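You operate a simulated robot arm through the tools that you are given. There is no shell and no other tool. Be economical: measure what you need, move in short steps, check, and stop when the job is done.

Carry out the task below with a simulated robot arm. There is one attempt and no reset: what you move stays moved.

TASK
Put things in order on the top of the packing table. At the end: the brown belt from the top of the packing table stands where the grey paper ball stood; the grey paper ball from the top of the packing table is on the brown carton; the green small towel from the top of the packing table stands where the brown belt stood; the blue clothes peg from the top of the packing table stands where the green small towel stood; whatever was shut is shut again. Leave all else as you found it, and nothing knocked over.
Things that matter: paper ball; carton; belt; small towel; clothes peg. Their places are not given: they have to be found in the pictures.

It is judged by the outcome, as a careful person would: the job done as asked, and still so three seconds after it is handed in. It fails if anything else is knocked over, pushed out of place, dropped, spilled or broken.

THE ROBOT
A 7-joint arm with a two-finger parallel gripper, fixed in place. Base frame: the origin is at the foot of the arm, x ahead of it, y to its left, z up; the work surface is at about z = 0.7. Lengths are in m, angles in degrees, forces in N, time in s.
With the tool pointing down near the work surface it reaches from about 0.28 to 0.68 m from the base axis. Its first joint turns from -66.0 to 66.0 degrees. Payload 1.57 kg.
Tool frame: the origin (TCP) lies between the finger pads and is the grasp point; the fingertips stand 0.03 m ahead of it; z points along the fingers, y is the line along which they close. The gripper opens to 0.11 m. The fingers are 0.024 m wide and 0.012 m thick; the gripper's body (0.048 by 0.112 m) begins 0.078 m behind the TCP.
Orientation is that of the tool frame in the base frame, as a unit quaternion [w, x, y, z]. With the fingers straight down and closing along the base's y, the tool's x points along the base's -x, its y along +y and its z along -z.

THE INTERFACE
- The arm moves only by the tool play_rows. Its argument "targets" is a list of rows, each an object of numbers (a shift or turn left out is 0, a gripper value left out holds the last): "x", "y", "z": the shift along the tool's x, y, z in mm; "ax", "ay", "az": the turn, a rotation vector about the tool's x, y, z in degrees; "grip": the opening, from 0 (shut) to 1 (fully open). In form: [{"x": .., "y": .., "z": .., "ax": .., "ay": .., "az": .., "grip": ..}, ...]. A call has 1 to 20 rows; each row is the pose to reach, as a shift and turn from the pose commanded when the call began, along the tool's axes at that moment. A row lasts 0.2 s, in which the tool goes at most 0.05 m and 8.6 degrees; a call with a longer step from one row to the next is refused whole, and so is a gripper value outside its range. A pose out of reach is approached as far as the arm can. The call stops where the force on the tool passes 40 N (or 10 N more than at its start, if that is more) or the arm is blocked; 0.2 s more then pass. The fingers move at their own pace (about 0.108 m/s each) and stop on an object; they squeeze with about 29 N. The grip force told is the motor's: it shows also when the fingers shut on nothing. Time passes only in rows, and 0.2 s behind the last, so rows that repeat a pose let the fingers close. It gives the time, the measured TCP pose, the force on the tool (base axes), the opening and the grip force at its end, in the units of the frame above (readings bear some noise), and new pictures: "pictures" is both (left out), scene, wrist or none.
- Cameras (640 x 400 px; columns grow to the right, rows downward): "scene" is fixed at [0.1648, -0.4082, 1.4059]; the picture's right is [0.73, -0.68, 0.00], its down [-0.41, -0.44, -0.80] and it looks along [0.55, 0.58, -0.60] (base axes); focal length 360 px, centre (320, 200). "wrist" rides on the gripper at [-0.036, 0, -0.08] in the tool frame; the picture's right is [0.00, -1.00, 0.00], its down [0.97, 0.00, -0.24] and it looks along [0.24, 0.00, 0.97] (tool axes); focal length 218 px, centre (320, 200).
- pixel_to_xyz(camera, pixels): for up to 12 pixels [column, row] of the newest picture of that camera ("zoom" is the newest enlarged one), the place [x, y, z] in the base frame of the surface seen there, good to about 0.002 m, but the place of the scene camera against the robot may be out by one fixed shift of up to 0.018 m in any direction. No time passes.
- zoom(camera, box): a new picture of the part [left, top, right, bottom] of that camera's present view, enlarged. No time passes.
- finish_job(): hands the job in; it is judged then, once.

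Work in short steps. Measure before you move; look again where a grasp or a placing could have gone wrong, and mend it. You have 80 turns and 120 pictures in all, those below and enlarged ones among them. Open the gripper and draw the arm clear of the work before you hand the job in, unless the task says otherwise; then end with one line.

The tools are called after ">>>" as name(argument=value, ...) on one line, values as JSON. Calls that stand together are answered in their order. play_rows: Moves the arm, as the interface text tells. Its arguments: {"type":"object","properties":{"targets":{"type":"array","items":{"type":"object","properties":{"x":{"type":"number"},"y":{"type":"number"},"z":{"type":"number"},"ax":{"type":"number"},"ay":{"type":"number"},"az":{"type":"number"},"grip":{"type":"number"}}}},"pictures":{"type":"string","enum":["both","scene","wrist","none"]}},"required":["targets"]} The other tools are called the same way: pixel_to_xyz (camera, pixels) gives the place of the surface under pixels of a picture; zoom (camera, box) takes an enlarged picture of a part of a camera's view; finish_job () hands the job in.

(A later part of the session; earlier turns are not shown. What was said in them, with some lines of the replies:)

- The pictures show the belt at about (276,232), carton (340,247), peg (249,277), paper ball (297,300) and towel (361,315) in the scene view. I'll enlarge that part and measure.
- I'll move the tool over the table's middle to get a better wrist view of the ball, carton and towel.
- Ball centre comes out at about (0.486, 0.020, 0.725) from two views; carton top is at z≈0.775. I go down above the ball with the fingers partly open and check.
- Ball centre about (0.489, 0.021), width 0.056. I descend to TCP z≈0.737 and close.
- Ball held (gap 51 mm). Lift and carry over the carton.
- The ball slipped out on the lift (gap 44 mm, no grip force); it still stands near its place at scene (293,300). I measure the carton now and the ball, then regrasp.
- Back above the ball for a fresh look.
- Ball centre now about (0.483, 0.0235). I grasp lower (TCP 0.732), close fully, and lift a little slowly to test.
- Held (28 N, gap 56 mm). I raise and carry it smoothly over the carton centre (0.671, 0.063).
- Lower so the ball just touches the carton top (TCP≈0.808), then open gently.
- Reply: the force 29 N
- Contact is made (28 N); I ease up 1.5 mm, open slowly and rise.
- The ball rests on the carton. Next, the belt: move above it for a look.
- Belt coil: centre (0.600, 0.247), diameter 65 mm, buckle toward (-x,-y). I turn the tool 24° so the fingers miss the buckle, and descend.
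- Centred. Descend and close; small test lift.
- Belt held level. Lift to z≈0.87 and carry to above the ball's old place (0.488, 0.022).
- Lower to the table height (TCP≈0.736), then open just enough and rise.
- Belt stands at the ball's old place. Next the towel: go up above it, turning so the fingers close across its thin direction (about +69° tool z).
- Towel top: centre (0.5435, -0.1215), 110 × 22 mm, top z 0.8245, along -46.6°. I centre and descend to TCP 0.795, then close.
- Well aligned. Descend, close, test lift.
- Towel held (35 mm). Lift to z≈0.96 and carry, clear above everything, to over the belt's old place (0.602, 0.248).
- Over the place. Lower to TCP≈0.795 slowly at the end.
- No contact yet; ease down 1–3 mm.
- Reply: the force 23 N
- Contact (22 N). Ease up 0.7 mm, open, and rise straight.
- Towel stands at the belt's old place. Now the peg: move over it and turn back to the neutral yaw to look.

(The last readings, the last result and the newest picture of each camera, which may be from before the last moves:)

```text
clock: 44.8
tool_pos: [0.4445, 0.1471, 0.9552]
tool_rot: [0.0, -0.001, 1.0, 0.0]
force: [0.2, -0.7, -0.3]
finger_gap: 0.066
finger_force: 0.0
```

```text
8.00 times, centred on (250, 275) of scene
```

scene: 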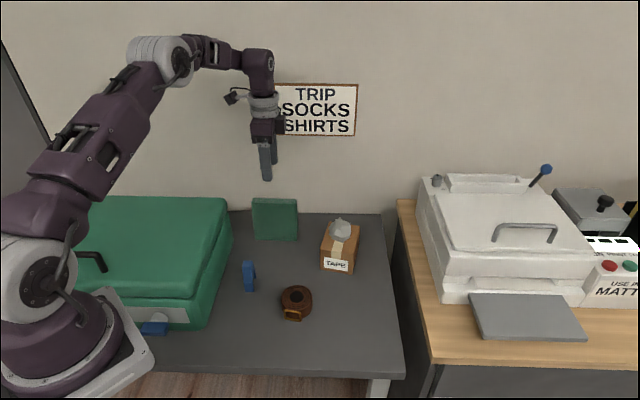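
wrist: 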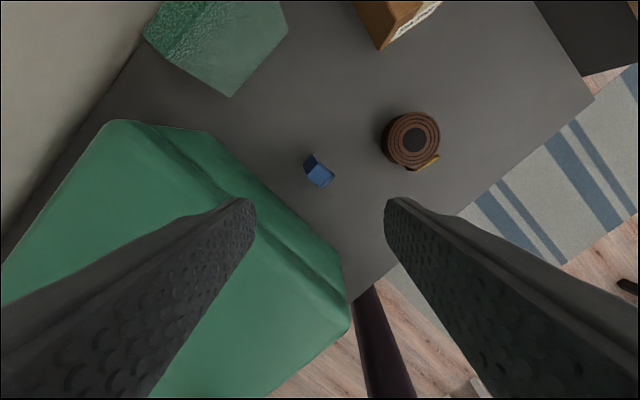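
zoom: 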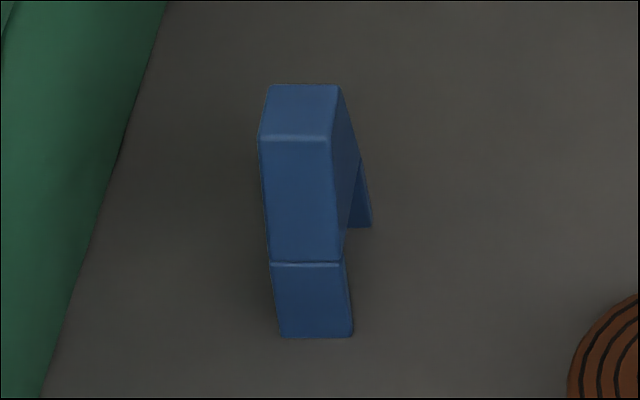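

Peg: top z 0.774, centre about (0.446, 0.146), legs spread along (1,1); I'll close across (-1,1), turning -45°, and lower to z≈0.83 to look.

>>> play_rows(targets=[{"x": -1.5, "y": -1, "z": 0, "az": -8}, {"x": -1.5, "y": -1, "z": 25, "az": -16}, {"x": -1.5, "y": -1, "z": 50, "az": -24}, {"x": -1.5, "y": -1, "z": 75, "az": -32}, {"x": -1.5, "y": -1, "z": 100, "az": -40}, {"x": -1.5, "y": -1, "z": 125, "az": -45}, {"x": -1.5, "y": -1, "z": 125, "az": -45}])

```text
clock: 46.4
tool_pos: [0.4483, 0.1431, 0.827]
tool_rot: [0.001, -0.384, 0.924, 0.0]
force: [0.2, 0.3, -0.2]
finger_gap: 0.0659
finger_force: 0.1
```

scene: 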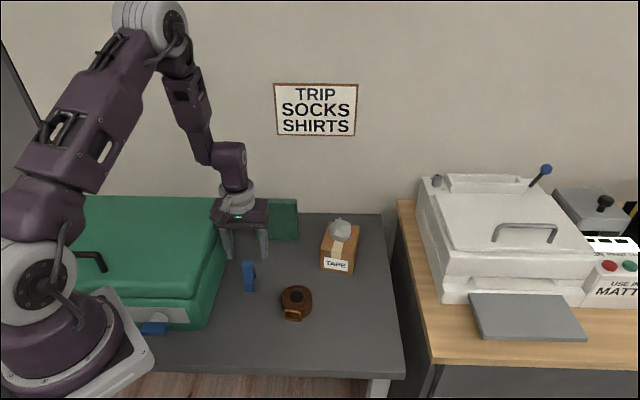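
wrist: 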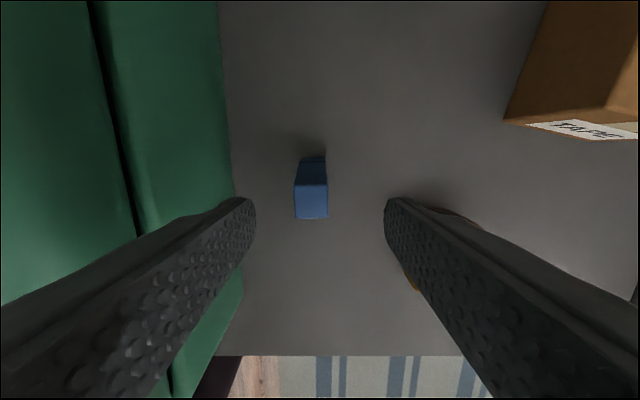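

>>> pixel_to_xyz(camera="wrist", pixels=[[311, 202], [296, 202], [327, 202], [311, 190], [311, 216], [312, 165], [228, 150], [215, 100], [150, 150], [90, 150]])

```text
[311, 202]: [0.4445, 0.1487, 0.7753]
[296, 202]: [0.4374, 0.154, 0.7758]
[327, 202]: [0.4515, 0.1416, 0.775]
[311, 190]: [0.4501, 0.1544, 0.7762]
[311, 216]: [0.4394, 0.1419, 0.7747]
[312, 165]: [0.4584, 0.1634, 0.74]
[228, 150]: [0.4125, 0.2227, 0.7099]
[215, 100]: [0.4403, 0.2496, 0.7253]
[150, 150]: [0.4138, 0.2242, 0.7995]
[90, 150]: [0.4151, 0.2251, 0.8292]
```

Peg centre is 5 mm toward tool +y; the suitcase face stays about 75 mm away. Centre, descend to TCP 0.75, close, test lift.

>>> play_rows(targets=[{"x": -2, "y": 5, "z": 0, "grip": 0.5}, {"x": -2, "y": 5, "z": 30}, {"x": -2, "y": 5, "z": 60}, {"x": -2, "y": 5, "z": 77}, {"x": -2, "y": 5, "z": 77}, {"x": -2, "y": 5, "z": 77, "grip": 0}, {"x": -2, "y": 5, "z": 77}, {"x": -2, "y": 5, "z": 77}, {"x": -2, "y": 5, "z": 77}, {"x": -2, "y": 5, "z": 70}, {"x": -2, "y": 5, "z": 55}, {"x": -2, "y": 5, "z": 40}, {"x": -2, "y": 5, "z": 40}])

```text
clock: 49.2
tool_pos: [0.4444, 0.1477, 0.7885]
tool_rot: [0.001, -0.382, 0.924, 0.0]
force: [-0.9, 0.7, 0.3]
finger_gap: 0.0208
finger_force: 29.3
```

scene: 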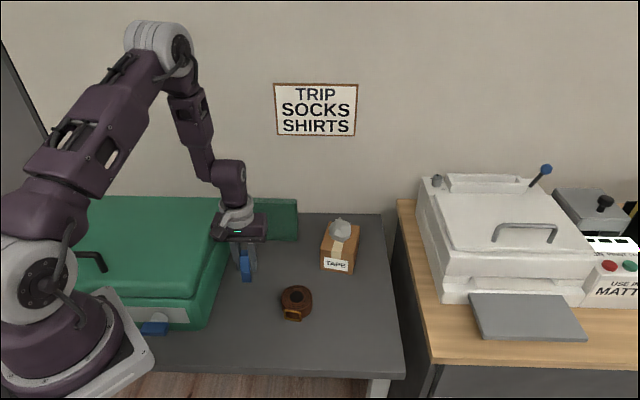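
wrist: 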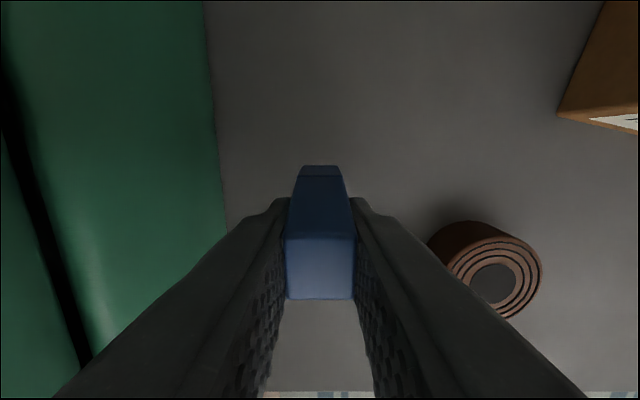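

Peg held upright. Lift to z≈0.90 and carry to over the towel's old place (0.5435, -0.1215).

>>> play_rows(targets=[{"z": -40}, {"z": -80}, {"z": -110}, {"x": 10, "y": -22, "z": -110}, {"x": 25, "y": -54, "z": -110}, {"x": 42, "y": -92, "z": -110}, {"x": 60, "y": -130, "z": -110}, {"x": 78, "y": -169, "z": -110}, {"x": 95, "y": -207, "z": -110}, {"x": 110, "y": -240, "z": -110}, {"x": 119.9, "y": -260.6, "z": -110}, {"x": 119.9, "y": -260.6, "z": -110}])

```text
clock: 51.8
tool_pos: [0.541, -0.121, 0.8982]
tool_rot: [0.0, -0.383, 0.924, 0.0]
force: [-0.1, 0.1, -0.1]
finger_gap: 0.0209
finger_force: 28.9
```

scene: 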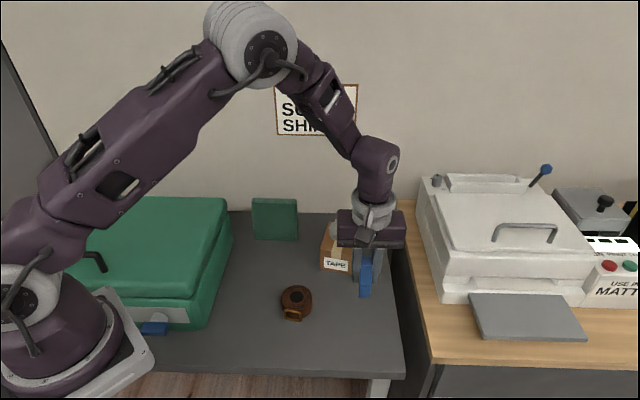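
wrist: 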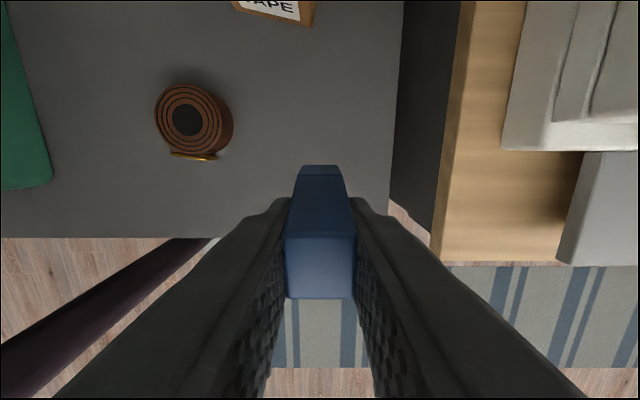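

Lower nearly to the table.

>>> play_rows(targets=[{"x": -1, "z": 40}, {"x": -1, "z": 80}, {"x": -1, "z": 115}, {"x": -1, "z": 135}, {"x": -1, "z": 142}, {"x": -1, "z": 144}, {"x": -1, "z": 145.5}, {"x": -1, "z": 146.5}, {"x": -1, "z": 146.5}])

```text
clock: 53.8
tool_pos: [0.5438, -0.1177, 0.7512]
tool_rot: [0.0, -0.383, 0.924, 0.001]
force: [0.3, 0.5, -0.2]
finger_gap: 0.0208
finger_force: 29.2
```

scene: 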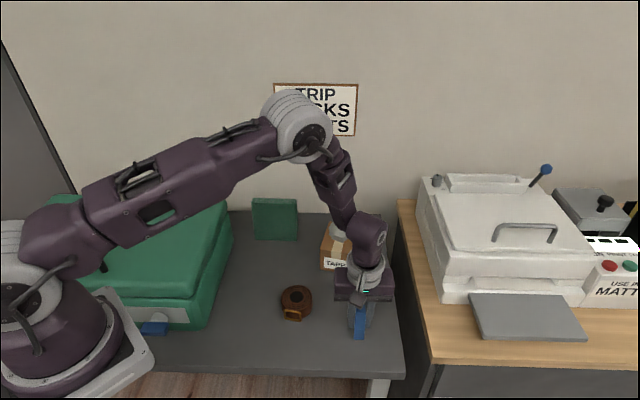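
wrist: 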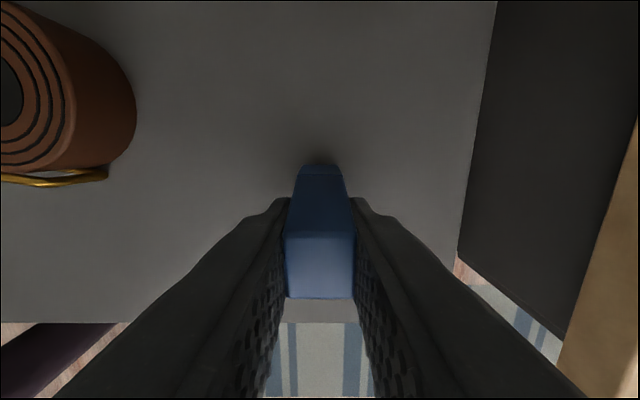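

Not touching yet; ease down in half-millimetre steps until contact.

>>> play_rows(targets=[{"z": 0.5}, {"z": 1}, {"z": 1.5}, {"z": 1.5}], pictures="none")

```text
clock: 54.8
tool_pos: [0.5438, -0.1184, 0.7505]
tool_rot: [0.002, -0.383, 0.924, 0.0]
force: [-4.1, 3.3, 25.2]
finger_gap: 0.0208
finger_force: 29.0
```

Contact. Ease up 0.7 mm, open slowly, and rise.

>>> play_rows(targets=[{"z": -0.7}, {"z": -0.7, "grip": 0.22}, {"z": -0.7, "grip": 0.3}, {"z": -0.7, "grip": 0.45}, {"z": -0.7, "grip": 0.5}, {"z": -0.7}, {"z": -20}, {"z": -50}, {"z": -90}, {"z": -130}, {"z": -160}, {"z": -160}])

```text
clock: 57.4
tool_pos: [0.5427, -0.1201, 0.9112]
tool_rot: [0.0, -0.382, 0.924, 0.0]
force: [-0.8, 0.8, -0.4]
finger_gap: 0.055
finger_force: 0.1
```

scene: 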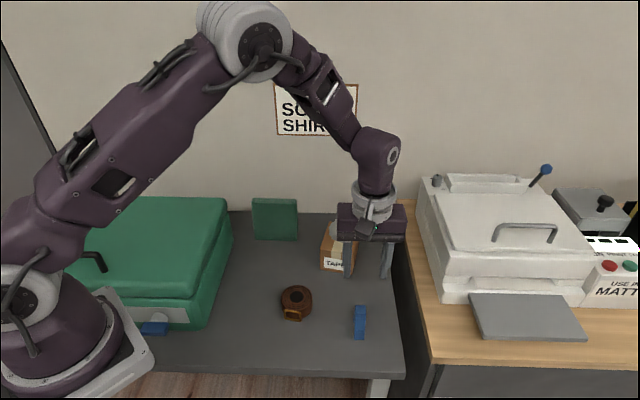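
wrist: 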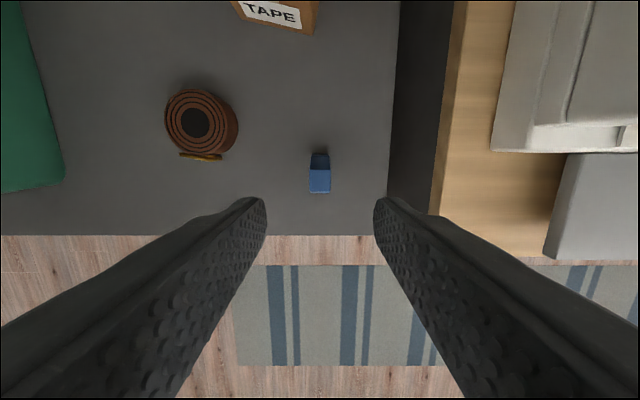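

Peg stands upright. Draw the arm up and clear, then check everything.

>>> play_rows(targets=[{"z": -40, "grip": 0.8}, {"z": -80}, {"x": -16, "y": 36, "z": -100}, {"x": -32, "y": 72, "z": -100}, {"x": -48, "y": 110, "z": -100}, {"x": -64, "y": 146, "z": -100}, {"x": -80, "y": 182, "z": -100}, {"x": -96, "y": 218, "z": -100}, {"x": -108, "y": 250, "z": -100}, {"x": -108, "y": 250, "z": -100}])

>>> zoom(camera="scene", box=[200, 180, 420, 360])

```text
clock: 59.6
tool_pos: [0.4417, 0.1354, 1.0122]
tool_rot: [0.0, -0.383, 0.924, 0.0]
force: [-0.7, -0.3, 0.4]
finger_gap: 0.0878
finger_force: 0.0
```

scene: 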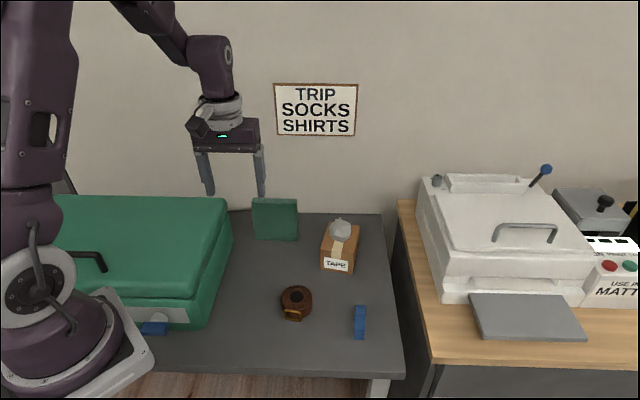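
wrist: 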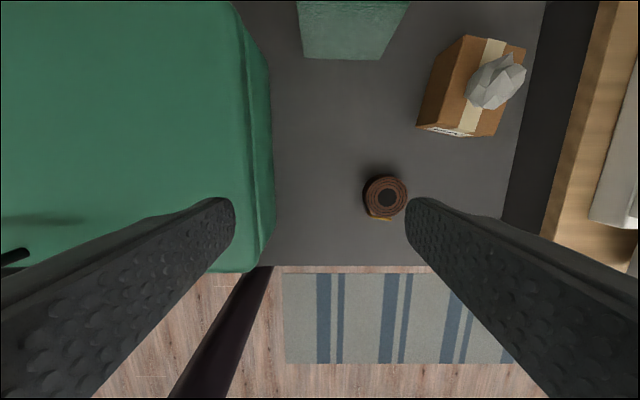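

```text
2.22 times, centred on (310, 270) of scene
```

zoom: 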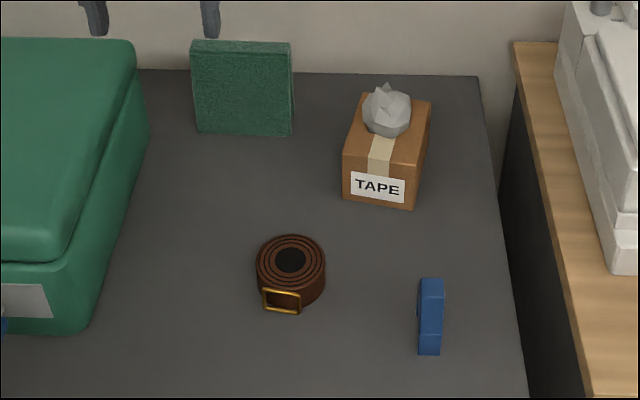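

All four things are in their places, the carton and suitcase have not shifted, and the arm is clear, so I hand the job in.

>>> finish_job()

```text
The job is handed in.
```

The job is handed in: the ball is on the carton, the belt stands where the ball was, the towel where the belt was, and the peg where the towel was. The ball slipped from the fingers on the first lift and shifted a few millimetres; I placed the belt by the ball's original spot. Nothing was opened or knocked over.
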